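You operate a simulated robot arm through the tools that you are given. There is no shell and no other tool. Be economical: measure what you need, move in short steps, check, and stop when the job is done.

The job below is to be done with a simulated two-armed robot. You get a single attempt, and the scene is never put back.

TASK
Put the 200 g weight from the far bench top on top of the red tin and the 100 g weight on the store counter beside the glass cabinet. Open the window bench back right door. The order is free.
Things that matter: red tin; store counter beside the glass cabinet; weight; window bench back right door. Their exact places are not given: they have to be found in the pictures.

It is judged by the outcome, as a careful person would: the job done as asked, and still so three seconds after it is handed in. It fails if anything else is knocked over, pushed out of place, dropped, spilled or broken.

THE ROBOT
Two 6-joint arms with two-finger grippers on one trunk, on a base that drives. Base frame: it is fixed to the floor where the robot stands at the start and does not move with it; the origin is under the middle of the robot, x ahead of it, y to its left, z up; the surface under the hand at the start is at about z = 0.8. Lengths are in m, angles in degrees, forces in N, time in s.
The left shoulder is at the start at [0.061, 0.143, 0.875], the right one opposite. With the tool pointing down near the work surface each hand reaches from about 0.32 to 0.72 m from the robot's upright axis, wherever it stands, measured 20 degrees to its own side. Places, roughly: store counter beside the glass cabinet (22x36 cm) [-2.02, 3.02, 0.84]; window bench back right door [-3.8, -3.8, 0.4]. Payload 2.45 kg a hand.
The TCP of each hand is the grasp point between the finger pads, 0.026 m short of the fingertips. In the tool frame z runs along the fingers and y along their closing line. The gripper opens to 0.096 m. The gripper's body begins 0.069 m behind the TCP.
Orientation is that of the tool frame in the base frame, as a unit quaternion [w, x, y, z]. With the fingers straight down and closing along the base's y, the tool's x points along the base's -x, its y along +y and its z along -z.

THE INTERFACE
- The arms move only by the tool jog_arm. It takes "left_targets", "right_targets" or both (then of equal length, played together; a hand with none holds still); each is one flat list of numbers, 7 for each row, row after row: the shift along the tool's x, y, z in m, then the turn, a rotation vector about the tool's x, y, z in degrees, then the closure in counts, from 0 (fully open) to 255 (shut). In form: [tx, ty, tz, ax, ay, az, claw, tx, ty, tz, ax, ay, az, claw, ...]. A call has 1 to 20 rows; each row is the pose to reach, as a shift and turn from the pose commanded when the call began, along the tool's axes at that moment. Rows are played at 5 a second. More than 0.05 m and 8.6 degrees between two rows, or a gripper value outside its range, and nothing of the call is played. Where a pose cannot be reached the arm comes as near as it can. A force on the tool above 40 N (or 10 N above the force at the start of the call, whichever is more), or a blocked arm, ends the call early, and 0.2 s more pass. Each finger halts on what it meets, pressing with about 34 N; the grip force reading is that of the motor and also rises with nothing between the fingers. The clock runs only during rows and for 0.2 s after the last one: add rows that repeat a pose to give the fingers time. The reply holds the time, the measured pose of the TCP, the force on the tool along the base axes, the opening and the grip force, in the units named above and with some noise, with the torque about the TCP (base axes, N m) and any sound that the robot's microphone picked up.
- Cameras (640 x 400 px; columns grow to the right, rows downward): "scene" is now at [0.1384, 0.0044, 1.4802]; the picture's right is [0.08, -1.00, -0.00], its down [-0.76, -0.06, -0.65] and it looks along [0.65, 0.05, -0.76] (base axes); focal length 274 px, centre (320, 200). "left" rides on the left gripper at [0.082, -0.003, -0.098] in its tool frame; the picture's right is [0.04, 1.00, 0.00], its down [-0.73, 0.03, -0.68] and it looks along [-0.68, 0.03, 0.73] (tool axes); focal length 256 px, centre (320, 200). "right" rides on the right gripper at [0.082, 0.003, -0.098] in its tool frame; the picture's right is [-0.04, 1.00, 0.00], its down [-0.73, -0.03, -0.68] and it looks along [-0.68, -0.03, 0.73] (tool axes); focal length 256 px, centre (320, 200).
- snapshot(camera): a new picture of that camera. The clock stands still meanwhile.
- move_column(by): slides the trunk up (or, below 0, down) by that many m; the arms and the scene camera ride with it, the base frame stays. It gives what a move gives, with no picture.
- base_move(legs): drives the robot by 1 to 6 legs, each [ahead, turn to the left] in m and degrees, along the robot's own axes; the way and the turn of a leg run together, so that a leg with both is an arc; at most 1.5 m and 180 degrees a leg. The arms and the cameras ride along, it lands a little off, and it stops where it bumps. It gives what a move gives.
- turn_head(pan, tilt): turns the head with the scene camera to pan (to the left, within 86 degrees either way) and tilt (down, from -29 to 69), counted from straight ahead of the robot. It gives what a move gives.
- measure_at(camera, pixels): for up to 12 pixels [column, row] of the newest picture of that camera ("zoom" is the newest enlarged one), the place [x, y, z] in the base frame of the surface seen there, good to about 0.003 m. The clock stands still meanwhile.
- inspect(camera, box): a new picture of the part [left, top, right, bottom] of that camera's present view, enlarged. The clock stands still meanwhile.
- close_job(): hands the job in; it is judged then, once.

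Keep the steps short. Do not move on a guess: measure, check each grasp and each placing, and mend mistakes. In all there are 110 turns and 88 pictures (those below and enlarged ones count). Leave the grippers open and the arms clear of the work at the hand-in unless told otherwise, and finish with a single line.

The tools are called after "Call:" by a JSON object that holds its "op" and its "data". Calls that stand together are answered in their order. jog_arm: Moves the arms, as the interface text tells. Its arguments: {"type":"object","properties":{"left_targets":{"type":"array"},"right_targets":{"type":"array"}},"required":[]} The other tools are called the same way: move_column (by) slides the trunk up or down; base_move (legs) drives the base; turn_head (pan, tilt) turns the head that bears the scene camera; snapshot (camera) takes a picture; measure_at (camera, pixels) gives the place of the surface under pixels of a picture; inspect (camera, box) takes an enlarged picture of a part of a camera's view; close_job () hands the job in.

At the start:

```text
time_s: 0.0
left_tcp_pos: [0.4805, 0.1685, 1.1148]
left_ee_rot: [0.0, 0.003, 1.0, 0.0]
left_wrist_force: [0.2, 0.2, -0.3]
left_moment: [0.0, 0.02, 0.0]
left_finger_gap: 0.0959
left_grip_force: 0.0
right_tcp_pos: [0.5083, -0.2315, 1.0537]
right_ee_rot: [0.0, 0.003, 1.0, 0.0]
right_wrist_force: [0.0, -0.1, -0.1]
right_moment: [-0.02, -0.01, 0.01]
right_finger_gap: 0.0962
right_grip_force: 0.1
trunk travel left (down, up): [-0.5, 0.09]
robot x, y, heading: [-0.0022, -0.0018, -0.1]
head pan, tilt: [4.3, 49.4]
```

scene: 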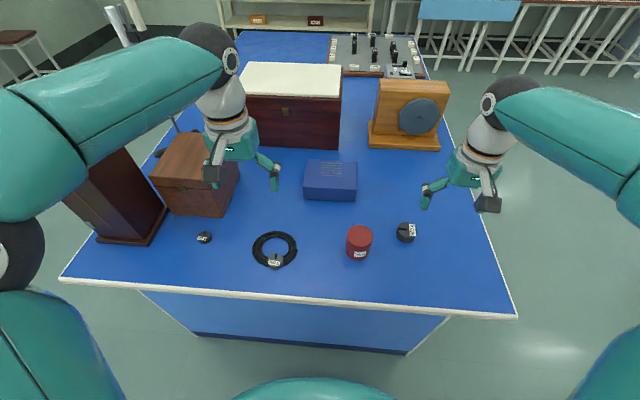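
right: 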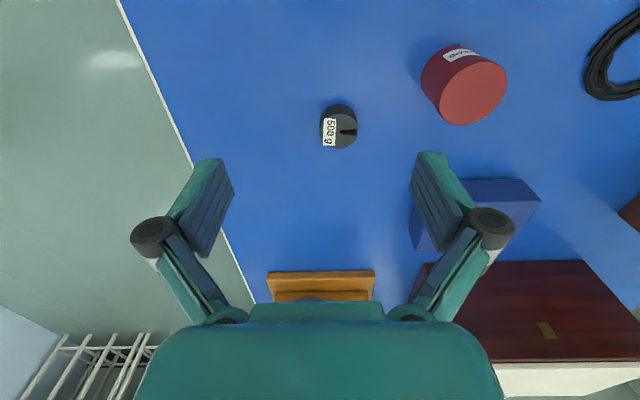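
left: 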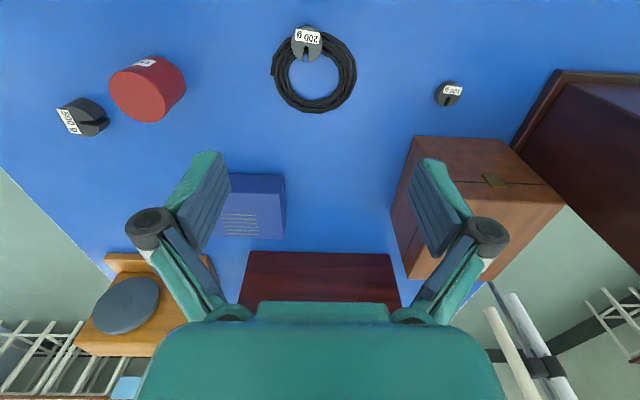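

I see a 500 g weight near (405,232), a red tin (359,242), a weight on the cable coil (275,260) and a small weight (204,237). I'll zoom in to read the labels and measure.

Call:
{"op": "inspect", "data": {"camera": "scene", "box": [180, 200, 440, 300]}}

Call:
{"op": "measure_at", "data": {"camera": "scene", "pixels": [[204, 236], [275, 259], [359, 233], [359, 252], [405, 228], [330, 280], [290, 243], [255, 243], [80, 275], [500, 310], [330, 170], [275, 283]]}}

```text
2.46 times, centred on (310, 250) of scene
```

zoom: 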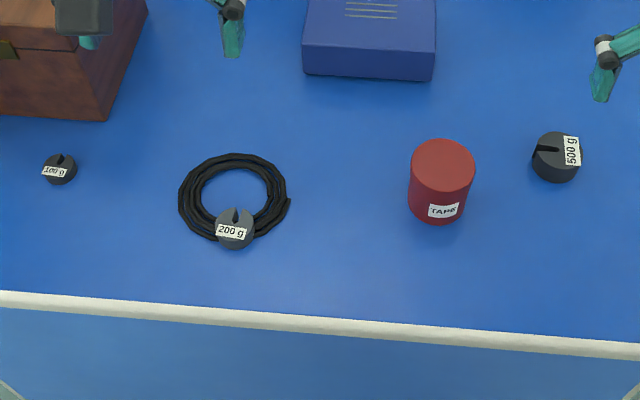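

```text
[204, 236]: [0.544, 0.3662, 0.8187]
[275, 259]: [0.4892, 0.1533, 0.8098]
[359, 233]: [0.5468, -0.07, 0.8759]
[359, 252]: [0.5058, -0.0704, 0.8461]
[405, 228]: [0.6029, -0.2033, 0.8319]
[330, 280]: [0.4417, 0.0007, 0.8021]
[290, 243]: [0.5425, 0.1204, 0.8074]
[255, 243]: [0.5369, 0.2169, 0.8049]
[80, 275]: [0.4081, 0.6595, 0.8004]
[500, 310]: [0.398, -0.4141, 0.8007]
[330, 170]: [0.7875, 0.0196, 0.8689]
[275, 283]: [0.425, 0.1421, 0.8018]
```

Before touching anything, I'll look around the room to make sure which bench is which and whether there are other weights or tins.

Call:
{"op": "turn_head", "data": {"pan": 75, "tilt": 12}}

Call:
{"op": "snapshot", "data": {"camera": "scene"}}

Call:
{"op": "turn_head", "data": {"pan": -75, "tilt": 12}}

Call:
{"op": "snapshot", "data": {"camera": "scene"}}

Call:
{"op": "turn_head", "data": {"pan": 0, "tilt": 15}}

Call:
{"op": "snapshot", "data": {"camera": "scene"}}

```text
time_s: 1.4
left_tcp_pos: [0.4812, 0.1696, 1.1151]
left_ee_rot: [0.0, 0.002, 1.0, 0.0]
left_wrist_force: [0.2, -0.5, -0.3]
left_moment: [-0.02, 0.01, 0.01]
left_finger_gap: 0.0957
left_grip_force: 0.0
right_tcp_pos: [0.5091, -0.2312, 1.0554]
right_ee_rot: [0.0, 0.002, 1.0, 0.0]
right_wrist_force: [0.6, -0.2, -0.5]
right_moment: [0.0, -0.01, -0.01]
right_finger_gap: 0.0961
right_grip_force: 0.1
trunk travel left (down, up): [-0.5, 0.09]
robot x, y, heading: [0.001, 0.003, 0.0]
head pan, tilt: [75.0, 12.0]
```

```text
83 pictures are left
```

scene: 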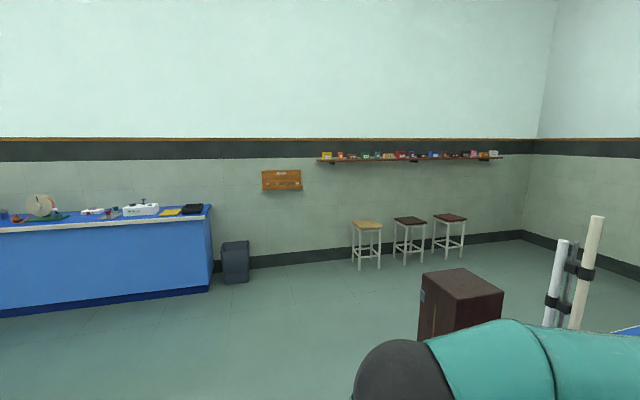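

```text
time_s: 3.8
left_tcp_pos: [0.4814, 0.1694, 1.1154]
left_ee_rot: [0.0, 0.003, 1.0, 0.0]
left_wrist_force: [-0.6, -0.2, 0.3]
left_moment: [0.02, -0.01, 0.01]
left_finger_gap: 0.0961
left_grip_force: 0.0
right_tcp_pos: [0.5079, -0.2311, 1.0549]
right_ee_rot: [0.001, 0.002, 1.0, 0.0]
right_wrist_force: [0.2, 0.6, 0.8]
right_moment: [0.01, 0.05, -0.01]
right_finger_gap: 0.096
right_grip_force: 0.0
trunk travel left (down, up): [-0.5, 0.09]
robot x, y, heading: [0.0004, -0.0029, 0.0]
head pan, tilt: [-75.0, 12.0]
```

```text
82 pictures are left
```

scene: 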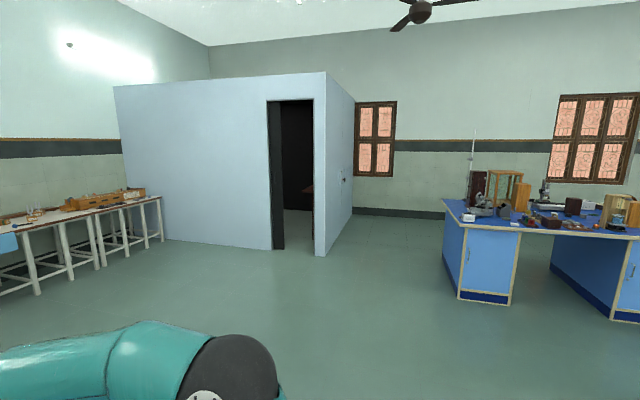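

```text
time_s: 5.2
left_tcp_pos: [0.4813, 0.1706, 1.1147]
left_ee_rot: [-0.001, 0.003, 1.0, 0.0]
left_wrist_force: [0.4, -0.1, 0.1]
left_moment: [-0.03, 0.02, 0.0]
left_finger_gap: 0.0959
left_grip_force: 0.1
right_tcp_pos: [0.5083, -0.231, 1.0551]
right_ee_rot: [0.0, 0.002, 1.0, 0.0]
right_wrist_force: [0.2, 0.0, 0.2]
right_moment: [-0.01, 0.03, 0.02]
right_finger_gap: 0.096
right_grip_force: 0.1
trunk travel left (down, up): [-0.5, 0.09]
robot x, y, heading: [0.0015, 0.0005, -0.1]
head pan, tilt: [0.0, 15.0]
```

```text
81 pictures are left
```

scene: 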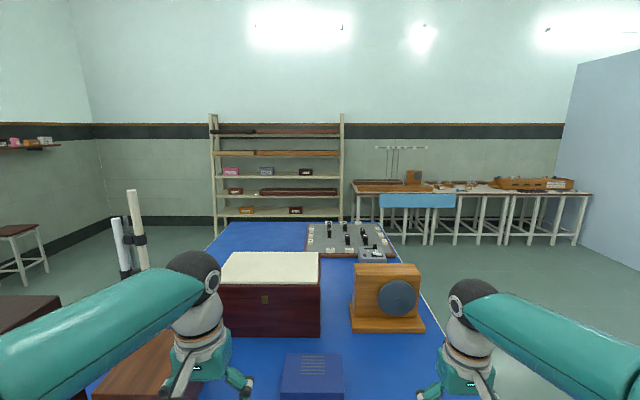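

The room confirms it: the bench in front is the far bench, and the window bench is to the right and behind. Next I'll inspect the 200 g and 100 g weights from the left hand.

Call:
{"op": "inspect", "data": {"camera": "left", "box": [250, 10, 380, 120]}}

Call:
{"op": "measure_at", "data": {"camera": "left", "pixels": [[307, 38], [298, 50], [315, 50], [307, 30], [320, 50], [294, 50], [305, 60], [447, 100], [447, 89], [438, 96], [458, 96], [346, 70]]}}

```text
3.64 times, centred on (315, 65) of left
```

zoom: 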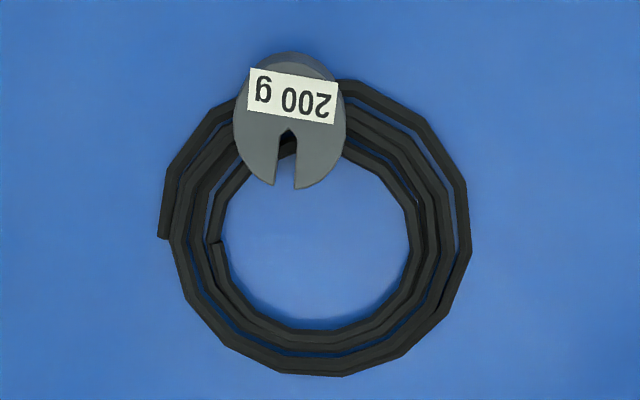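

```text
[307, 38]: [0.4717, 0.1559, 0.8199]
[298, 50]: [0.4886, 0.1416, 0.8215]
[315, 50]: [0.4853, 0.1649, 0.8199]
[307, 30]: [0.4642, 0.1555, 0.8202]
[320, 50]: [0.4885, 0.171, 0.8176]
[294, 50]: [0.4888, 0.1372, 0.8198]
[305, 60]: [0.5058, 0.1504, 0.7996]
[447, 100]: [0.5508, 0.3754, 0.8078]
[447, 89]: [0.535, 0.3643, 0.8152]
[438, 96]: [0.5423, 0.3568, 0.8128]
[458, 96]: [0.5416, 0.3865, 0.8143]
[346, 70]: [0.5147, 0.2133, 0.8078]
```

The 200 g lies flat on the coil (top z≈0.820, centre ≈(0.481,0.154)). I'll bring the left hand down to z≈0.90 above it, and measure the tin's top edges.

Call:
{"op": "measure_at", "data": {"camera": "right", "pixels": [[473, 95], [442, 95], [503, 95], [473, 70], [473, 120], [450, 75], [495, 115], [340, 128], [340, 110]]}}

Call:
{"op": "jog_arm", "data": {"left_targets": [0, -0.005, 0.045, 0, 0, 0, 0, 0, -0.01, 0.09, 0, 0, 0, 0, 0, -0.016, 0.135, 0, 0, 0, 0, 0, -0.016, 0.18, 0, 0, 0, 0, 0, -0.016, 0.215, 0, 0, 0, 0, 0, -0.016, 0.215, 0, 0, 0, 0]}}

Call:
{"op": "snapshot", "data": {"camera": "left"}}

```text
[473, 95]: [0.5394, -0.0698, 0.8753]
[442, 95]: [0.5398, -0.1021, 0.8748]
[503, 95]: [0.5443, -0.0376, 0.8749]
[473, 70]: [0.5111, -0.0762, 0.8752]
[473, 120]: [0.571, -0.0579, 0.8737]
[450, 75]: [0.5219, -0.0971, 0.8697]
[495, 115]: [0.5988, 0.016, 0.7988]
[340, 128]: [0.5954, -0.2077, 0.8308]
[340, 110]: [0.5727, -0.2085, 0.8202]
```

```text
time_s: 6.6
left_tcp_pos: [0.4814, 0.1531, 0.8999]
left_ee_rot: [0.0, 0.003, 1.0, 0.0]
left_wrist_force: [0.3, 0.2, 0.1]
left_moment: [0.0, 0.0, -0.01]
left_finger_gap: 0.096
left_grip_force: 0.1
right_tcp_pos: [0.5067, -0.2312, 1.0553]
right_ee_rot: [0.0, 0.003, 1.0, 0.001]
right_wrist_force: [-0.8, 0.1, -0.1]
right_moment: [0.01, -0.02, 0.0]
right_finger_gap: 0.0959
right_grip_force: 0.1
trunk travel left (down, up): [-0.5, 0.09]
robot x, y, heading: [0.0015, -0.0018, -0.2]
head pan, tilt: [0.0, 15.0]
```

```text
79 pictures are left
```

left: 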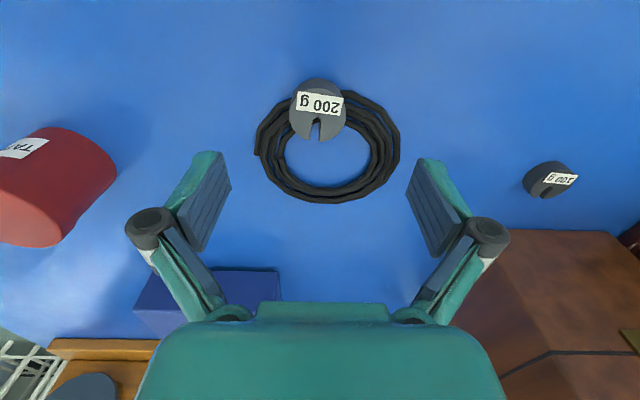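

Measuring the weight more closely from this nearer view.

Call:
{"op": "inspect", "data": {"camera": "left", "box": [270, 60, 370, 160]}}

Call:
{"op": "measure_at", "data": {"camera": "left", "pixels": [[318, 85], [318, 92], [318, 112], [295, 115], [342, 115], [304, 137], [332, 135], [290, 112], [346, 112], [270, 120], [365, 115], [320, 95]]}}

```text
4.00 times, centred on (320, 110) of left
```

zoom: 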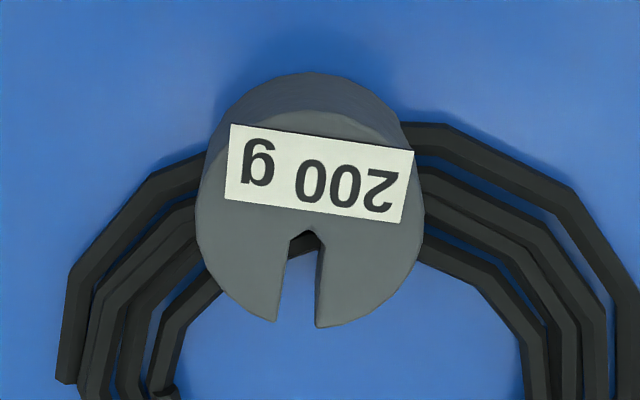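

```text
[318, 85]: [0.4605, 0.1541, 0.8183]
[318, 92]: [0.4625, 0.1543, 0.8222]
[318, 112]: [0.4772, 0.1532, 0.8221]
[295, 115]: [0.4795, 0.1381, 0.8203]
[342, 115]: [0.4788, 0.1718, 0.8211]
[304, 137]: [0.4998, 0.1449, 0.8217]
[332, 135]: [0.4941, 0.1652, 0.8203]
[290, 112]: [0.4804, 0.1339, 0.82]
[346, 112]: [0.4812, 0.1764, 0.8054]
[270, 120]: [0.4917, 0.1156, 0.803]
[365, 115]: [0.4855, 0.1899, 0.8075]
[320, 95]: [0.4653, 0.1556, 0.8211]
```

Weight centre (0.480,0.154), top flat at 0.821, coil top ≈0.807. I'll descend to z≈0.835 (tips just above the coil) and close.

Call:
{"op": "jog_arm", "data": {"left_targets": [0.001, 0.001, 0.03, 0, 0, 0, 0, 0.001, 0.001, 0.05, 0, 0, 0, 0, 0.001, 0.001, 0.065, 0, 0, 0, 0, 0.001, 0.001, 0.065, 0, 0, 0, 100, 0.001, 0.001, 0.065, 0, 0, 0, 200, 0.001, 0.001, 0.065, 0, 0, 0, 255, 0.001, 0.001, 0.065, 0, 0, 0, 255, 0.001, 0.001, 0.065, 0, 0, 0, 255]}}

Call:
{"op": "snapshot", "data": {"camera": "left"}}

```text
time_s: 8.4
left_tcp_pos: [0.481, 0.1552, 0.8364]
left_ee_rot: [0.0, 0.002, 1.0, 0.0]
left_wrist_force: [-0.6, 0.9, 0.6]
left_moment: [-0.04, -0.02, 0.01]
left_finger_gap: 0.041
left_grip_force: 34.0
right_tcp_pos: [0.51, -0.2309, 1.0548]
right_ee_rot: [0.0, 0.002, 1.0, 0.0]
right_wrist_force: [0.4, 0.1, -0.3]
right_moment: [-0.03, 0.01, -0.03]
right_finger_gap: 0.096
right_grip_force: 0.1
trunk travel left (down, up): [-0.5, 0.09]
robot x, y, heading: [-0.0017, -0.0016, 0.0]
head pan, tilt: [0.0, 15.0]
```

```text
77 pictures are left
```

left: 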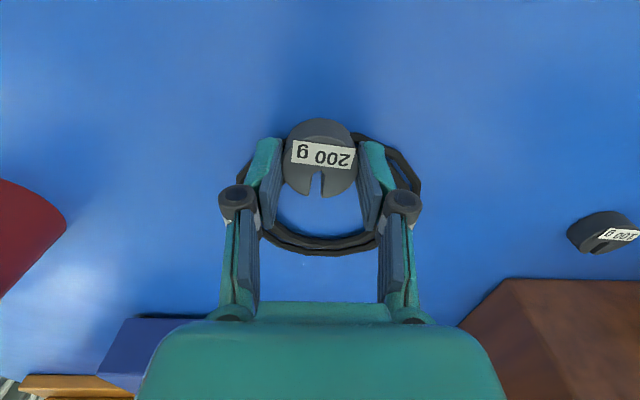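

Gripped at 0.041 m gap. I'll lift straight up 0.12 and check.

Call:
{"op": "jog_arm", "data": {"left_targets": [0, 0, -0.02, 0, 0, 0, 255, 0, 0, -0.05, 0, 0, 0, 255, 0, 0, -0.09, 0, 0, 0, 255, 0, 0, -0.13, 0, 0, 0, 255, 0, 0, -0.13, 0, 0, 0, 255]}}

Call:
{"op": "snapshot", "data": {"camera": "left"}}

```text
time_s: 9.6
left_tcp_pos: [0.4809, 0.1537, 0.9647]
left_ee_rot: [-0.001, 0.004, 1.0, 0.0]
left_wrist_force: [0.2, -0.7, -1.6]
left_moment: [-0.02, 0.0, -0.02]
left_finger_gap: 0.041
left_grip_force: 34.0
right_tcp_pos: [0.5098, -0.2327, 1.0544]
right_ee_rot: [0.0, 0.002, 1.0, 0.0]
right_wrist_force: [0.0, 0.3, 0.2]
right_moment: [0.0, 0.0, 0.0]
right_finger_gap: 0.096
right_grip_force: 0.1
trunk travel left (down, up): [-0.5, 0.09]
robot x, y, heading: [-0.0002, -0.0008, -0.1]
head pan, tilt: [0.0, 15.0]
```

```text
76 pictures are left
```

left: 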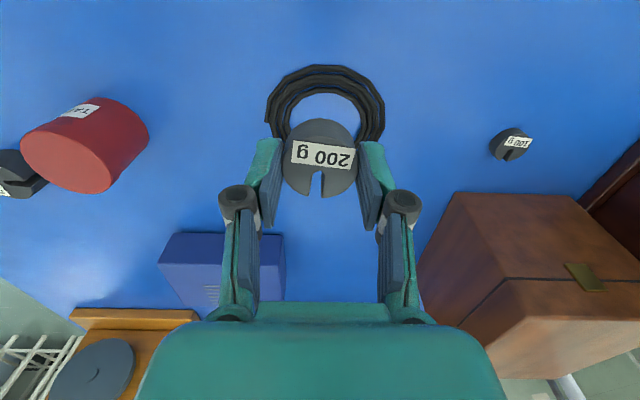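

Held well. I'll move the hand over the tin centre (0.540,-0.069) while moving the right hand 0.10 m outward for clearance.

Call:
{"op": "jog_arm", "data": {"left_targets": [-0.01, -0.04, 0, 0, 0, 0, 255, -0.02, -0.08, 0, 0, 0, 0, 255, -0.03, -0.12, 0, 0, 0, 0, 255, -0.04, -0.16, 0, 0, 0, 0, 255, -0.05, -0.195, 0, 0, 0, 0, 255, -0.059, -0.223, 0, 0, 0, 0, 255, -0.059, -0.223, 0, 0, 0, 0, 255], "right_targets": [0, -0.04, 0, 0, 0, 0, 0, 0, -0.08, 0, 0, 0, 0, 0, 0, -0.1, 0, 0, 0, 0, 0, 0, -0.1, 0, 0, 0, 0, 0, 0, -0.1, 0, 0, 0, 0, 0, 0, -0.1, 0, 0, 0, 0, 0, 0, -0.1, 0, 0, 0, 0, 0]}}

Call:
{"op": "snapshot", "data": {"camera": "left"}}

Call:
{"op": "turn_head", "data": {"pan": 0, "tilt": 50}}

Call:
{"op": "snapshot", "data": {"camera": "scene"}}

```text
time_s: 11.2
left_tcp_pos: [0.5378, -0.0683, 0.9648]
left_ee_rot: [-0.001, 0.002, 1.0, 0.0]
left_wrist_force: [0.0, -0.3, -1.7]
left_moment: [-0.04, -0.01, -0.02]
left_finger_gap: 0.0411
left_grip_force: 34.3
right_tcp_pos: [0.5074, -0.3321, 1.0562]
right_ee_rot: [0.0, 0.002, 1.0, 0.0]
right_wrist_force: [-0.3, 0.6, 0.0]
right_moment: [-0.02, -0.02, 0.0]
right_finger_gap: 0.0961
right_grip_force: 0.0
trunk travel left (down, up): [-0.5, 0.09]
robot x, y, heading: [0.0011, -0.0015, -0.0]
head pan, tilt: [0.0, 15.0]
```

```text
75 pictures are left
```

left: 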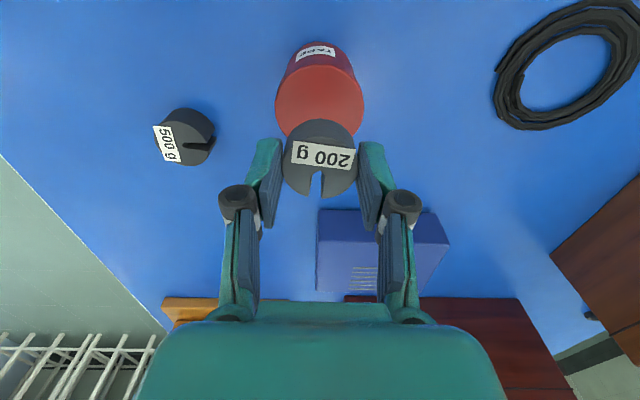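

```text
time_s: 12.2
left_tcp_pos: [0.5379, -0.0687, 0.9649]
left_ee_rot: [0.0, 0.003, 1.0, 0.001]
left_wrist_force: [-0.2, -0.2, -1.3]
left_moment: [-0.01, -0.03, 0.02]
left_finger_gap: 0.0411
left_grip_force: 34.0
right_tcp_pos: [0.5081, -0.3319, 1.0551]
right_ee_rot: [0.0, 0.002, 1.0, 0.0]
right_wrist_force: [-0.4, 1.0, 0.2]
right_moment: [0.0, -0.02, 0.0]
right_finger_gap: 0.096
right_grip_force: 0.2
trunk travel left (down, up): [-0.5, 0.09]
robot x, y, heading: [-0.0001, -0.0051, -0.1]
head pan, tilt: [0.0, 50.0]
```

```text
74 pictures are left
```

scene: 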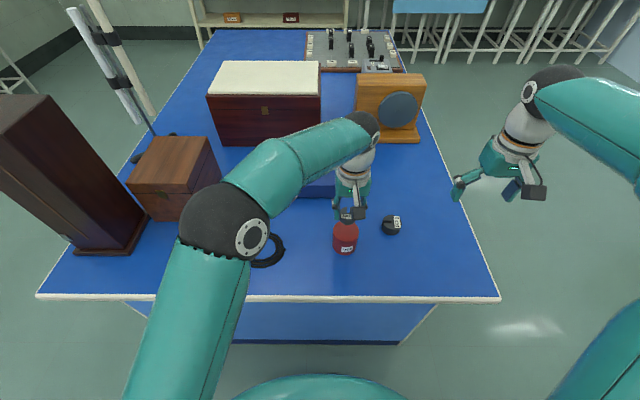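

Rechecking the tin's top centre from the hand camera before lowering.

Call:
{"op": "measure_at", "data": {"camera": "left", "pixels": [[319, 70], [279, 100], [360, 100], [319, 100], [290, 78], [350, 78], [319, 126]]}}

```text
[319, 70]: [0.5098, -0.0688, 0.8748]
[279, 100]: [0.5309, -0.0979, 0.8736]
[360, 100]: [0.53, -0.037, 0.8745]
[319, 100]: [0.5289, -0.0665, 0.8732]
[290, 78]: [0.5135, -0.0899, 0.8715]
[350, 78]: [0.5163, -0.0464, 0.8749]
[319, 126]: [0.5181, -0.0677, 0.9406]
```

Tin centre ≈(0.541,-0.068), top 0.8745. I'll lower gently to z≈0.908 first, then in 1 mm rows.

Call:
{"op": "jog_arm", "data": {"left_targets": [-0.003, 0, 0.03, 0, 0, 0, 255, -0.003, 0, 0.05, 0, 0, 0, 255, -0.003, 0, 0.056, 0, 0, 0, 255, -0.003, 0, 0.056, 0, 0, 0, 255]}}

Call:
{"op": "inspect", "data": {"camera": "scene", "box": [300, 180, 400, 260]}}

```text
time_s: 13.2
left_tcp_pos: [0.5396, -0.068, 0.9099]
left_ee_rot: [0.002, 0.003, 1.0, -0.001]
left_wrist_force: [-1.2, 0.3, 7.8]
left_moment: [0.01, 0.12, 0.01]
left_finger_gap: 0.0409
left_grip_force: 33.8
right_tcp_pos: [0.5064, -0.3329, 1.0555]
right_ee_rot: [0.0, 0.003, 1.0, 0.0]
right_wrist_force: [-0.3, 0.0, -0.3]
right_moment: [0.01, -0.03, 0.02]
right_finger_gap: 0.0957
right_grip_force: 0.1
trunk travel left (down, up): [-0.5, 0.09]
robot x, y, heading: [0.0011, 0.0009, 0.1]
head pan, tilt: [0.0, 50.0]
```

```text
5.00 times, centred on (350, 220) of scene
```

zoom: 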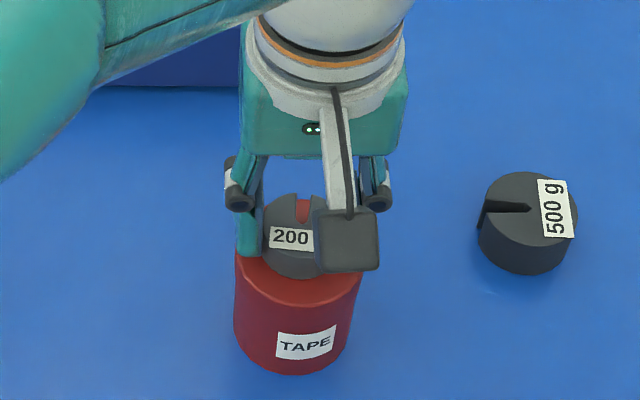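

Already in contact (7.8 N, z 0.910). I'll ease up 0.5 mm, open slowly, then rise.

Call:
{"op": "jog_arm", "data": {"left_targets": [0, 0, -0.0007, 0, 0, 0, 255, 0, 0, -0.0007, 0, 0, 0, 180, 0, 0, -0.0007, 0, 0, 0, 100, 0, 0, -0.0007, 0, 0, 0, 0, 0, 0, -0.0007, 0, 0, 0, 0, 0, 0, -0.0007, 0, 0, 0, 0, 0, 0, -0.04, 0, 0, 0, 0, 0, 0, -0.08, 0, 0, 0, 0, 0, 0, -0.08, 0, 0, 0, 0]}}

Call:
{"op": "snapshot", "data": {"camera": "left"}}

Call:
{"op": "inspect", "data": {"camera": "scene", "box": [300, 180, 400, 260]}}

```text
time_s: 15.2
left_tcp_pos: [0.5403, -0.0691, 0.9896]
left_ee_rot: [0.0, 0.003, 1.0, 0.0]
left_wrist_force: [0.0, 0.1, 0.0]
left_moment: [0.03, -0.03, -0.02]
left_finger_gap: 0.0959
left_grip_force: 0.0
right_tcp_pos: [0.5069, -0.3311, 1.0548]
right_ee_rot: [-0.001, 0.002, 1.0, 0.0]
right_wrist_force: [0.0, -0.1, 1.0]
right_moment: [-0.03, -0.01, -0.01]
right_finger_gap: 0.0961
right_grip_force: 0.1
trunk travel left (down, up): [-0.5, 0.09]
robot x, y, heading: [0.0009, -0.0007, -0.1]
head pan, tilt: [0.0, 50.0]
```

```text
72 pictures are left
```

left: 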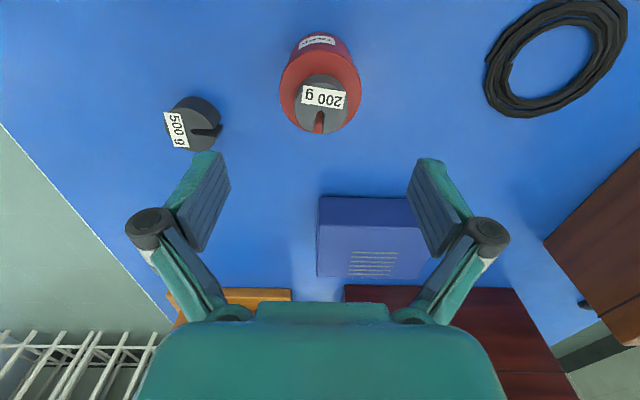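

```text
5.00 times, centred on (350, 220) of scene
```

zoom: 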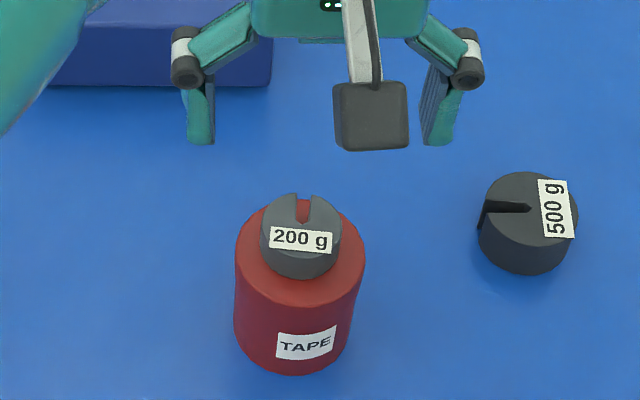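

The 200 g sits flat on the tin. Now I'll move the left hand up and over to above the 100 g (≈(0.545,0.366)), and look.

Call:
{"op": "jog_arm", "data": {"left_targets": [0, 0.02, -0.04, 0, 0, 0, 0, 0, 0.065, -0.04, 0, 0, 0, 0, 0, 0.11, -0.04, 0, 0, 0, 0, 0, 0.155, -0.04, 0, 0, 0, 0, 0, 0.2, -0.04, 0, 0, 0, 0, 0, 0.245, -0.04, 0, 0, 0, 0, 0, 0.29, -0.04, 0, 0, 0, 0, 0, 0.335, -0.04, 0, 0, 0, 0, 0, 0.38, -0.04, 0, 0, 0, 0, 0, 0.41, -0.04, 0, 0, 0, 0, 0, 0.435, -0.04, 0, 0, 0, 0, 0, 0.435, -0.04, 0, 0, 0, 0]}}

Call:
{"op": "snapshot", "data": {"camera": "left"}}

```text
time_s: 17.9
left_tcp_pos: [0.543, 0.3656, 1.0265]
left_ee_rot: [0.0, 0.003, 1.0, -0.001]
left_wrist_force: [0.5, 0.2, -0.1]
left_moment: [0.0, 0.01, 0.02]
left_finger_gap: 0.0959
left_grip_force: 0.1
right_tcp_pos: [0.5078, -0.3328, 1.0545]
right_ee_rot: [0.0, 0.003, 1.0, 0.001]
right_wrist_force: [0.6, -0.1, -0.3]
right_moment: [0.0, -0.03, 0.0]
right_finger_gap: 0.0958
right_grip_force: 0.0
trunk travel left (down, up): [-0.5, 0.09]
robot x, y, heading: [-0.0018, -0.0006, -0.2]
head pan, tilt: [0.0, 50.0]
```

```text
70 pictures are left
```

left: 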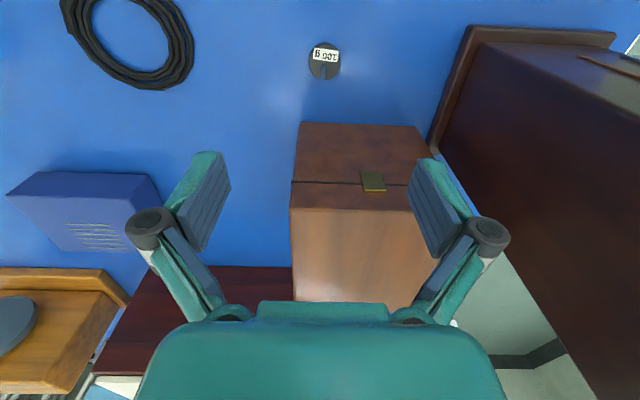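

Call:
{"op": "inspect", "data": {"camera": "left", "box": [285, 25, 365, 95]}}

Call:
{"op": "measure_at", "data": {"camera": "left", "pixels": [[325, 48], [325, 62], [311, 62], [340, 62], [318, 76], [331, 76], [360, 122], [310, 122], [425, 180], [430, 120], [360, 135], [400, 208]]}}

```text
5.71 times, centred on (325, 60) of left
```

zoom: 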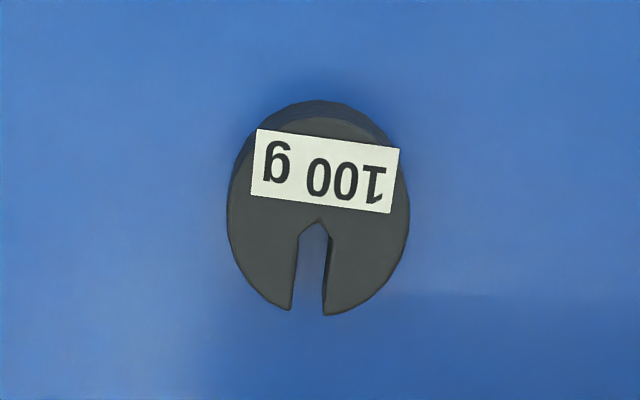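

```text
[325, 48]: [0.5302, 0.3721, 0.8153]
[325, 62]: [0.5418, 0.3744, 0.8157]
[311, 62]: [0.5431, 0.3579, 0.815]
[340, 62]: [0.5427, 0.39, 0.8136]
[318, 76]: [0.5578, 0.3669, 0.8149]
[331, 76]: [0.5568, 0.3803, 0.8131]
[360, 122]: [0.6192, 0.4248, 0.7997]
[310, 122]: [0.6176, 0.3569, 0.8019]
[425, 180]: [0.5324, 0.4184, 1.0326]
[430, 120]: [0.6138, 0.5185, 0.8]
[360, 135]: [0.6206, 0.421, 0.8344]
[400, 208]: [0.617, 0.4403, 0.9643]
```

100 g centre (0.543,0.374), top 0.815; chest front at x≈0.62 leaves room. Lowering to z≈0.830 and closing.

Call:
{"op": "jog_arm", "data": {"left_targets": [0, 0.004, 0.045, 0, 0, 0, 0, 0, 0.0085, 0.09, 0, 0, 0, 0, 0, 0.0085, 0.135, 0, 0, 0, 0, 0, 0.0085, 0.175, 0, 0, 0, 0, 0, 0.0085, 0.197, 0, 0, 0, 0, 0, 0.0085, 0.197, 0, 0, 0, 0, 0, 0.0085, 0.197, 0, 0, 0, 100, 0, 0.0085, 0.197, 0, 0, 0, 200, 0, 0.0085, 0.197, 0, 0, 0, 255, 0, 0.0085, 0.197, 0, 0, 0, 255, 0, 0.0085, 0.197, 0, 0, 0, 255]}}

Call:
{"op": "snapshot", "data": {"camera": "left"}}

```text
time_s: 20.2
left_tcp_pos: [0.5457, 0.3745, 0.8315]
left_ee_rot: [0.0, 0.003, 1.0, 0.0]
left_wrist_force: [0.7, -0.6, -0.7]
left_moment: [-0.01, 0.0, 0.0]
left_finger_gap: 0.0349
left_grip_force: 33.4
right_tcp_pos: [0.5076, -0.3315, 1.0553]
right_ee_rot: [0.0, 0.002, 1.0, 0.0]
right_wrist_force: [0.5, 0.3, -0.1]
right_moment: [-0.01, 0.0, -0.01]
right_finger_gap: 0.096
right_grip_force: 0.1
trunk travel left (down, up): [-0.5, 0.09]
robot x, y, heading: [-0.0016, 0.0008, -0.1]
head pan, tilt: [0.0, 50.0]
```

```text
68 pictures are left
```

left: 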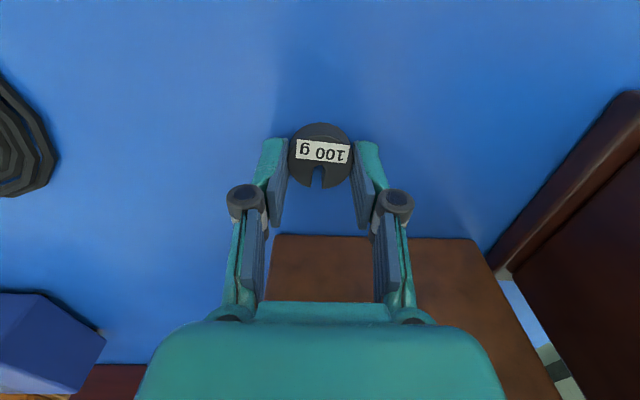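

Gap 0.035 = diameter; held. Lifting straight up, then retracting towards the robot for driving.

Call:
{"op": "jog_arm", "data": {"left_targets": [0, 0, -0.04, 0, 0, 0, 255, 0, 0, -0.08, 0, 0, 0, 255, 0, 0, -0.12, 0, 0, 0, 255, 0, 0, -0.16, 0, 0, 0, 255, 0, 0, -0.2, 0, 0, 0, 255, 0, 0, -0.24, 0, 0, 0, 255, 0.03, -0.03, -0.25, 0, 0, 0, 255, 0.06, -0.06, -0.25, 0, 0, 0, 255, 0.09, -0.09, -0.25, 0, 0, 0, 255, 0.11, -0.12, -0.25, 0, 0, 0, 255, 0.13, -0.14, -0.25, 0, 0, 0, 255, 0.13, -0.14, -0.25, 0, 0, 0, 255], "right_targets": [0.02, 0, 0, 0, 0, 0, 0, 0.04, 0.02, 0, 0, 0, 0, 0, 0.06, 0.04, 0, 0, 0, 0, 0, 0.08, 0.06, 0, 0, 0, 0, 0, 0.09, 0.08, 0, 0, 0, 0, 0, 0.09, 0.1, 0, 0, 0, 0, 0, 0.09, 0.1, 0, 0, 0, 0, 0, 0.09, 0.1, 0, 0, 0, 0, 0, 0.09, 0.1, 0, 0, 0, 0, 0, 0.09, 0.1, 0, 0, 0, 0, 0, 0.09, 0.1, 0, 0, 0, 0, 0, 0.09, 0.1, 0, 0, 0, 0, 0]}}

Call:
{"op": "snapshot", "data": {"camera": "left"}}

Call:
{"op": "snapshot", "data": {"camera": "scene"}}

```text
time_s: 22.9
left_tcp_pos: [0.4127, 0.2351, 1.0815]
left_ee_rot: [-0.001, 0.002, 1.0, 0.001]
left_wrist_force: [-0.8, 0.9, -0.6]
left_moment: [0.0, -0.02, 0.01]
left_finger_gap: 0.0348
left_grip_force: 34.1
right_tcp_pos: [0.4192, -0.2314, 1.0551]
right_ee_rot: [-0.001, 0.002, 1.0, 0.0]
right_wrist_force: [0.5, 0.7, 0.4]
right_moment: [0.03, 0.03, 0.01]
right_finger_gap: 0.096
right_grip_force: 0.0
trunk travel left (down, up): [-0.5, 0.09]
robot x, y, heading: [-0.0037, -0.0013, 0.1]
head pan, tilt: [0.0, 50.0]
```

```text
67 pictures are left
```

left: 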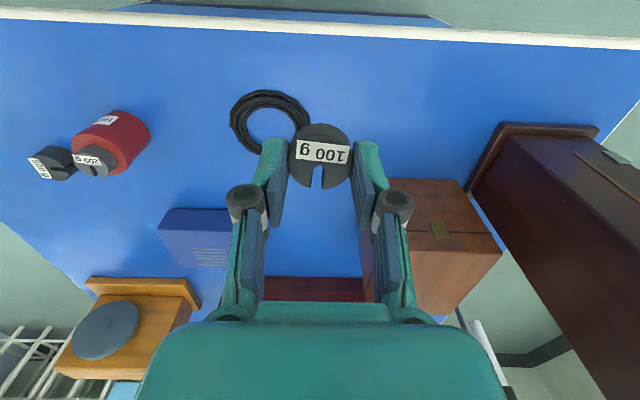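

```text
66 pictures are left
```

scene: 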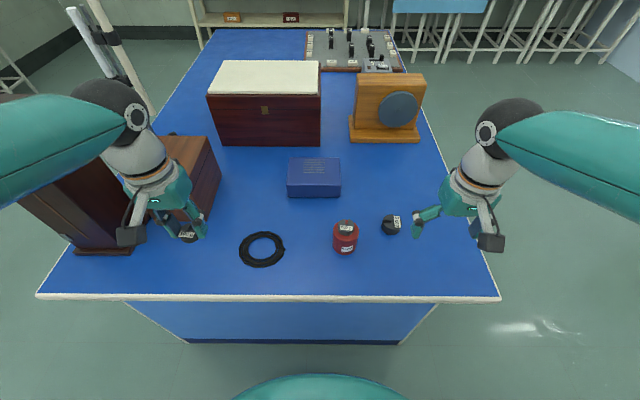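

Everything on the bench is in order. I'll back 0.45 m from the bench and turn left 90°, then look around.

Call:
{"op": "base_move", "data": {"legs": [[-0.45, 0], [0, 90]]}}

Call:
{"op": "turn_head", "data": {"pan": 40, "tilt": 15}}

Call:
{"op": "snapshot", "data": {"camera": "scene"}}

```text
time_s: 25.4
left_tcp_pos: [0.045, 0.236, 1.0896]
left_ee_rot: [0.01, 0.004, 1.0, -0.001]
left_wrist_force: [0.4, 0.0, -0.9]
left_moment: [0.02, -0.01, 0.01]
left_finger_gap: 0.035
left_grip_force: 33.3
right_tcp_pos: [0.0514, -0.2327, 1.063]
right_ee_rot: [0.009, 0.002, 1.0, 0.001]
right_wrist_force: [0.1, -0.6, -0.9]
right_moment: [0.0, -0.02, -0.02]
right_finger_gap: 0.0962
right_grip_force: 0.1
trunk travel left (down, up): [-0.5, 0.09]
robot x, y, heading: [-0.346, -0.0005, -0.5]
head pan, tilt: [0.0, 50.0]
stopped in leg 1: the robot was blocked; the commanded pose is now the measured one
```

```text
time_s: 26.4
left_tcp_pos: [0.0475, 0.2347, 1.088]
left_ee_rot: [0.008, 0.004, 1.0, -0.001]
left_wrist_force: [-0.7, 0.6, -0.4]
left_moment: [-0.02, -0.01, -0.01]
left_finger_gap: 0.0348
left_grip_force: 34.0
right_tcp_pos: [0.0533, -0.2323, 1.0624]
right_ee_rot: [0.008, 0.003, 1.0, 0.0]
right_wrist_force: [0.3, 0.1, 0.5]
right_moment: [-0.01, 0.01, 0.0]
right_finger_gap: 0.0961
right_grip_force: 0.1
trunk travel left (down, up): [-0.5, 0.09]
robot x, y, heading: [-0.3469, -0.0035, -0.3]
head pan, tilt: [40.0, 15.0]
```

```text
65 pictures are left
```

scene: 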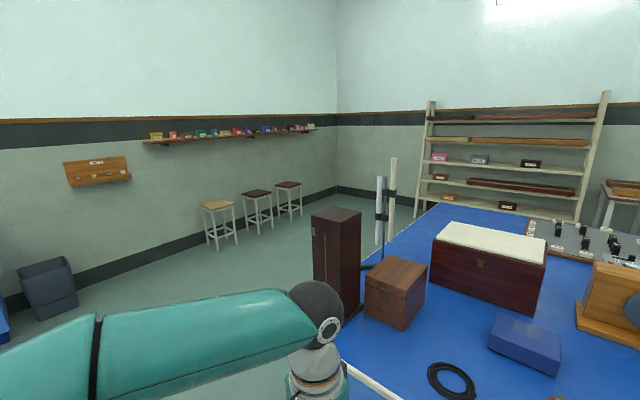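

I bumped something behind after 0.35 m. I'll ease forward 0.10 and look as far back as the head allows on both sides.

Call:
{"op": "base_move", "data": {"legs": [[0.1, 0]]}}

Call:
{"op": "turn_head", "data": {"pan": 86, "tilt": 45}}

Call:
{"op": "snapshot", "data": {"camera": "scene"}}

Call:
{"op": "turn_head", "data": {"pan": -86, "tilt": 45}}

Call:
{"op": "snapshot", "data": {"camera": "scene"}}

```text
time_s: 27.6
left_tcp_pos: [0.1319, 0.2354, 1.0927]
left_ee_rot: [0.015, 0.003, 1.0, 0.0]
left_wrist_force: [1.7, 0.2, -1.4]
left_moment: [-0.01, 0.14, 0.01]
left_finger_gap: 0.035
left_grip_force: 34.2
right_tcp_pos: [0.1365, -0.2313, 1.0676]
right_ee_rot: [0.016, 0.002, 1.0, -0.001]
right_wrist_force: [1.9, 0.7, -0.9]
right_moment: [-0.02, 0.12, 0.0]
right_finger_gap: 0.096
right_grip_force: 0.0
trunk travel left (down, up): [-0.5, 0.09]
robot x, y, heading: [-0.2465, -0.0016, -0.2]
head pan, tilt: [40.0, 15.0]
```

```text
time_s: 28.7
left_tcp_pos: [0.126, 0.235, 1.0954]
left_ee_rot: [0.02, 0.004, 1.0, 0.0]
left_wrist_force: [-0.5, -0.6, -0.8]
left_moment: [0.01, 0.03, 0.03]
left_finger_gap: 0.0346
left_grip_force: 34.1
right_tcp_pos: [0.1323, -0.2316, 1.0703]
right_ee_rot: [0.02, 0.003, 1.0, 0.0]
right_wrist_force: [0.0, 0.2, 0.1]
right_moment: [-0.01, -0.01, 0.01]
right_finger_gap: 0.0962
right_grip_force: 0.0
trunk travel left (down, up): [-0.5, 0.09]
robot x, y, heading: [-0.2458, -0.0034, -0.8]
head pan, tilt: [85.9, 45.0]
```

```text
64 pictures are left
```

scene: 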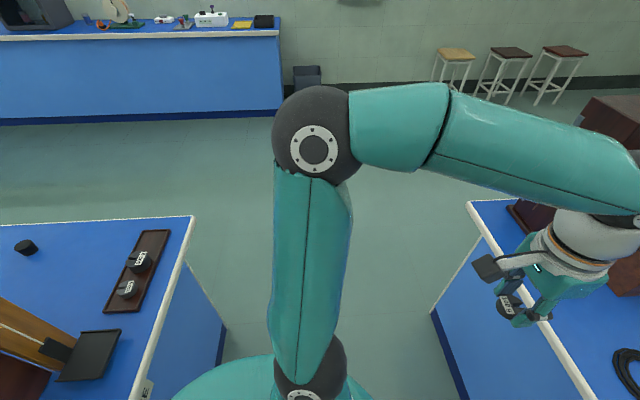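

```text
time_s: 31.3
left_tcp_pos: [0.1247, 0.2351, 1.0954]
left_ee_rot: [0.018, 0.004, 1.0, 0.0]
left_wrist_force: [0.0, -0.8, -0.3]
left_moment: [-0.01, 0.0, 0.0]
left_finger_gap: 0.0348
left_grip_force: 33.7
right_tcp_pos: [0.1323, -0.2315, 1.0708]
right_ee_rot: [0.019, 0.003, 1.0, 0.0]
right_wrist_force: [-0.1, -0.2, -0.2]
right_moment: [0.0, -0.01, 0.0]
right_finger_gap: 0.0959
right_grip_force: 0.1
trunk travel left (down, up): [-0.5, 0.09]
robot x, y, heading: [-0.2479, -0.0039, -0.2]
head pan, tilt: [-85.9, 45.0]
```

```text
63 pictures are left
```

scene: 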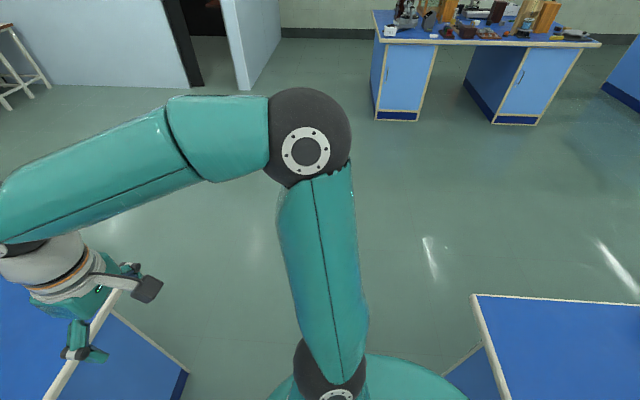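

There's a second bench behind, so the aisle is narrow (~1 m), and the poses suggest the robot leans ~2° back. I'll look at the floor ahead and at what's around.

Call:
{"op": "turn_head", "data": {"pan": 0, "tilt": 69}}

Call:
{"op": "snapshot", "data": {"camera": "scene"}}

Call:
{"op": "snapshot", "data": {"camera": "left"}}

Call:
{"op": "snapshot", "data": {"camera": "right"}}

```text
time_s: 32.9
left_tcp_pos: [0.1245, 0.2359, 1.0954]
left_ee_rot: [0.018, 0.003, 1.0, 0.001]
left_wrist_force: [-0.2, -0.5, -0.5]
left_moment: [0.0, 0.01, 0.0]
left_finger_gap: 0.0346
left_grip_force: 34.1
right_tcp_pos: [0.132, -0.2325, 1.0688]
right_ee_rot: [0.019, 0.002, 1.0, 0.0]
right_wrist_force: [-0.6, 0.2, 0.8]
right_moment: [0.0, 0.03, -0.03]
right_finger_gap: 0.096
right_grip_force: 0.0
trunk travel left (down, up): [-0.5, 0.09]
robot x, y, heading: [-0.2491, -0.0019, -0.2]
head pan, tilt: [0.0, 68.8]
```

```text
62 pictures are left
```

scene: 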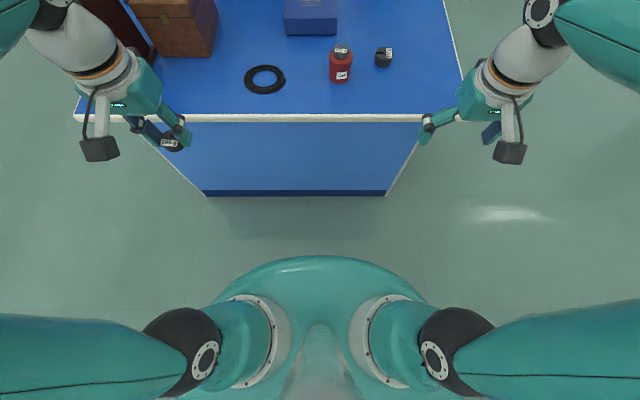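

```text
61 pictures are left
```

left: 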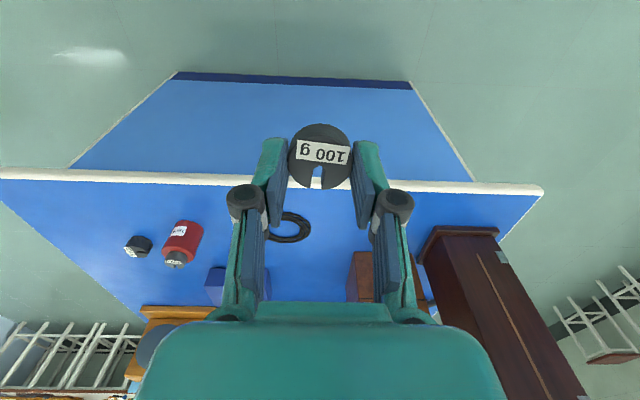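

```text
60 pictures are left
```

right: 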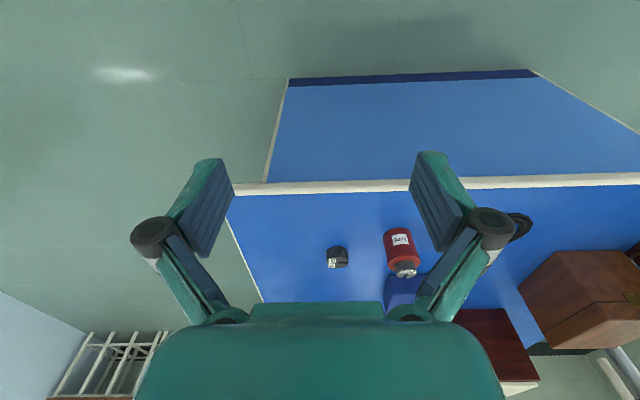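

The floor ahead is clear. I'll advance 0.07 to the aisle's middle and see whether the lean goes away.

Call:
{"op": "base_move", "data": {"legs": [[0.07, 0]]}}

```text
time_s: 33.9
left_tcp_pos: [0.1977, 0.2355, 1.0952]
left_ee_rot: [0.018, 0.004, 1.0, 0.0]
left_wrist_force: [0.7, 0.1, -1.5]
left_moment: [0.02, 0.03, 0.02]
left_finger_gap: 0.035
left_grip_force: 33.8
right_tcp_pos: [0.2053, -0.2316, 1.0696]
right_ee_rot: [0.018, 0.002, 1.0, 0.001]
right_wrist_force: [0.5, -1.7, 0.3]
right_moment: [0.01, 0.1, 0.0]
right_finger_gap: 0.096
right_grip_force: 0.1
trunk travel left (down, up): [-0.5, 0.09]
robot x, y, heading: [-0.171, 0.0007, -0.7]
head pan, tilt: [0.0, 68.8]
```

The lean is constant and small; readings are true poses, so I'll carry on and correct later. Turning left 45° to check clearance.

Call:
{"op": "base_move", "data": {"legs": [[0, 45]]}}

Call:
{"op": "turn_head", "data": {"pan": 70, "tilt": 30}}

Call:
{"op": "snapshot", "data": {"camera": "scene"}}

```text
time_s: 36.7
left_tcp_pos: [-0.081, 0.4283, 1.097]
left_ee_rot: [0.018, -0.381, 0.925, 0.007]
left_wrist_force: [-0.2, 0.1, -1.7]
left_moment: [-0.04, 0.02, -0.01]
left_finger_gap: 0.0348
left_grip_force: 33.5
right_tcp_pos: [0.2542, 0.1042, 1.0702]
right_ee_rot: [0.017, -0.381, 0.924, 0.007]
right_wrist_force: [0.9, 0.6, 0.8]
right_moment: [-0.02, 0.0, 0.05]
right_finger_gap: 0.0961
right_grip_force: 0.1
trunk travel left (down, up): [-0.5, 0.09]
robot x, y, heading: [-0.1587, -0.0199, 44.5]
head pan, tilt: [0.0, 68.8]
```

```text
time_s: 38.1
left_tcp_pos: [-0.0831, 0.4277, 1.0956]
left_ee_rot: [0.017, -0.38, 0.925, 0.006]
left_wrist_force: [-0.3, 0.0, -1.3]
left_moment: [0.01, -0.03, 0.0]
left_finger_gap: 0.0347
left_grip_force: 34.2
right_tcp_pos: [0.2542, 0.1033, 1.0715]
right_ee_rot: [0.017, -0.381, 0.925, 0.007]
right_wrist_force: [-0.2, 0.1, -1.2]
right_moment: [-0.01, -0.02, -0.02]
right_finger_gap: 0.0963
right_grip_force: 0.1
trunk travel left (down, up): [-0.5, 0.09]
robot x, y, heading: [-0.1636, -0.0174, 44.6]
head pan, tilt: [70.0, 30.0]
```

```text
59 pictures are left
```

scene: 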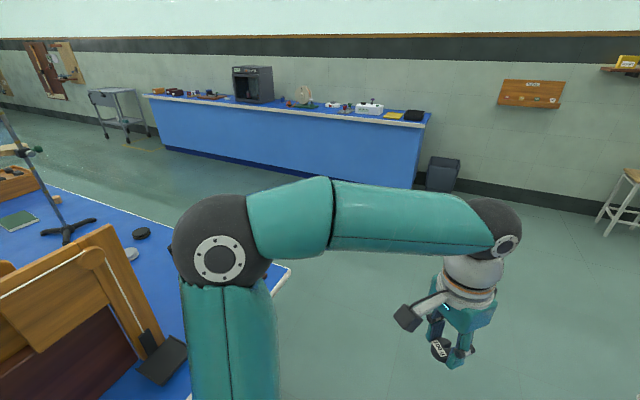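

The store counter with the glass cabinet (252,85) is visible. The left elbow appears near a wooden stand on the back bench; I'll measure both before turning further.

Call:
{"op": "measure_at", "data": {"camera": "scene", "pixels": [[110, 232], [125, 330], [220, 215], [215, 270], [175, 355], [60, 235], [252, 100], [290, 110], [285, 125], [200, 100], [280, 270], [420, 165]]}}

```text
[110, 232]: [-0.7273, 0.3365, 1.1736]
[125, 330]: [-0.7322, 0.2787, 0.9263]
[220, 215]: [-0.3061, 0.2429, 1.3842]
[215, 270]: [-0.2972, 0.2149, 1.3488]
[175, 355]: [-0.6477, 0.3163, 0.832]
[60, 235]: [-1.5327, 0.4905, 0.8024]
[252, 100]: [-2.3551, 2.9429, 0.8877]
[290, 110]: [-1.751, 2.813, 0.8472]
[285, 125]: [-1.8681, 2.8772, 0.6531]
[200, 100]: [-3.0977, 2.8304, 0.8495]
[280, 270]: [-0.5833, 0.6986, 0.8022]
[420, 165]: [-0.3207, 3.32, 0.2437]
```

Elbow height 1.37 clears the stand (1.17). I'll turn to heading ~90°, drive 1.5 m out of the aisle, and look.

Call:
{"op": "base_move", "data": {"legs": [[0, 45.4], [1.5, 0]]}}

Call:
{"op": "turn_head", "data": {"pan": 45, "tilt": 25}}

Call:
{"op": "snapshot", "data": {"camera": "scene"}}

```text
time_s: 47.9
left_tcp_pos: [-0.4, 1.8506, 1.0944]
left_ee_rot: [0.014, -0.699, 0.715, 0.013]
left_wrist_force: [-0.2, 0.1, -1.5]
left_moment: [-0.01, 0.01, -0.02]
left_finger_gap: 0.0349
left_grip_force: 34.1
right_tcp_pos: [0.0677, 1.8501, 1.0716]
right_ee_rot: [0.013, -0.7, 0.714, 0.014]
right_wrist_force: [-0.1, -0.3, -0.2]
right_moment: [-0.06, 0.04, -0.02]
right_finger_gap: 0.0963
right_grip_force: 0.1
trunk travel left (down, up): [-0.5, 0.09]
robot x, y, heading: [-0.1438, 1.4726, 88.6]
head pan, tilt: [70.0, 30.0]
```

```text
time_s: 48.8
left_tcp_pos: [-0.4016, 1.8505, 1.0968]
left_ee_rot: [0.013, -0.7, 0.714, 0.013]
left_wrist_force: [-0.3, 0.3, -1.0]
left_moment: [0.01, 0.05, 0.0]
left_finger_gap: 0.0348
left_grip_force: 34.0
right_tcp_pos: [0.0672, 1.8498, 1.0725]
right_ee_rot: [0.013, -0.701, 0.713, 0.013]
right_wrist_force: [-0.4, 0.9, -0.5]
right_moment: [-0.03, -0.01, 0.01]
right_finger_gap: 0.0959
right_grip_force: 0.2
trunk travel left (down, up): [-0.5, 0.09]
robot x, y, heading: [-0.1447, 1.4731, 88.9]
head pan, tilt: [45.0, 25.0]
```

```text
58 pictures are left
```

scene: 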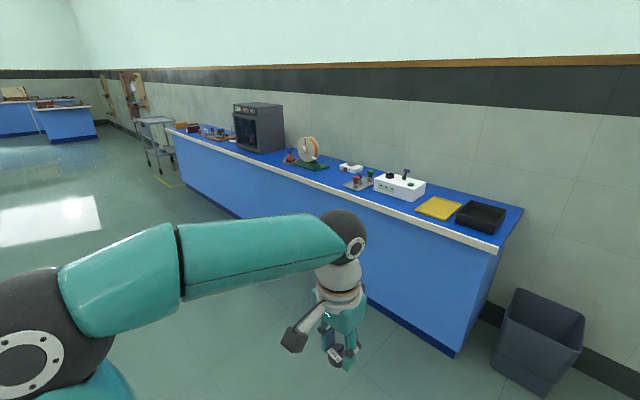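

Floor is clear. Driving diagonally toward a spot in front of the counter by the cabinet, then facing the counter.

Call:
{"op": "base_move", "data": {"legs": [[0, 68], [1.4, 0], [0.45, 0], [0, -66.5]]}}

Call:
{"op": "turn_head", "data": {"pan": 10, "tilt": 40}}

Call:
{"op": "snapshot", "data": {"camera": "scene"}}

```text
time_s: 65.0
left_tcp_pos: [-2.1291, 2.5567, 1.0965]
left_ee_rot: [-0.013, 0.71, -0.704, -0.013]
left_wrist_force: [0.9, -0.2, -1.8]
left_moment: [-0.01, 0.0, 0.0]
left_finger_gap: 0.0349
left_grip_force: 33.7
right_tcp_pos: [-1.662, 2.5719, 1.0706]
right_ee_rot: [-0.012, 0.71, -0.704, -0.014]
right_wrist_force: [-0.2, 1.3, -0.1]
right_moment: [-0.04, -0.02, -0.01]
right_finger_gap: 0.0961
right_grip_force: 0.1
trunk travel left (down, up): [-0.5, 0.09]
robot x, y, heading: [-1.8973, 2.1865, 91.1]
head pan, tilt: [45.0, 25.0]
```

```text
time_s: 66.0
left_tcp_pos: [-2.1296, 2.5567, 1.0981]
left_ee_rot: [-0.013, 0.711, -0.703, -0.013]
left_wrist_force: [-0.2, 0.3, -0.9]
left_moment: [0.01, 0.03, 0.0]
left_finger_gap: 0.0346
left_grip_force: 33.7
right_tcp_pos: [-1.6639, 2.5706, 1.0723]
right_ee_rot: [-0.012, 0.712, -0.702, -0.014]
right_wrist_force: [-0.2, -0.2, 0.0]
right_moment: [0.03, 0.03, 0.03]
right_finger_gap: 0.0961
right_grip_force: 0.0
trunk travel left (down, up): [-0.5, 0.09]
robot x, y, heading: [-1.8981, 2.1883, 91.1]
head pan, tilt: [10.0, 40.0]
```

```text
57 pictures are left
```

scene: 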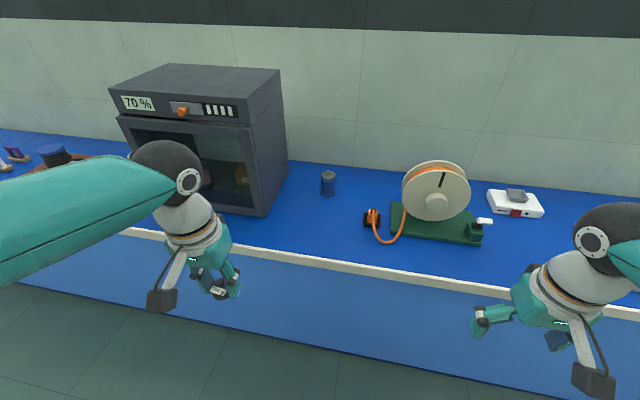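

The free area is between the cabinet and the wire reel, with a small can at (328,183). Measuring.

Call:
{"op": "measure_at", "data": {"camera": "scene", "pixels": [[300, 225], [320, 240], [265, 215], [288, 158], [278, 80], [370, 222], [328, 190], [328, 173], [310, 262], [350, 170], [390, 235], [330, 215]]}}

```text
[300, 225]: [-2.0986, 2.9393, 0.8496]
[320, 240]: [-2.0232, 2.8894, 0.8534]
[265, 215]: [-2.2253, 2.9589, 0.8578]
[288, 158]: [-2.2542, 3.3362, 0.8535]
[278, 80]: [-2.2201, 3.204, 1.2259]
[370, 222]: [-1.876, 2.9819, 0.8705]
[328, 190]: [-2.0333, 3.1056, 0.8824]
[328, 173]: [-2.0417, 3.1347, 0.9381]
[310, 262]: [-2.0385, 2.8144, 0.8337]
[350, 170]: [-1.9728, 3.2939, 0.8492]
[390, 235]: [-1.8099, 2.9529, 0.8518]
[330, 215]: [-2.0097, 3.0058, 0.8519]
```

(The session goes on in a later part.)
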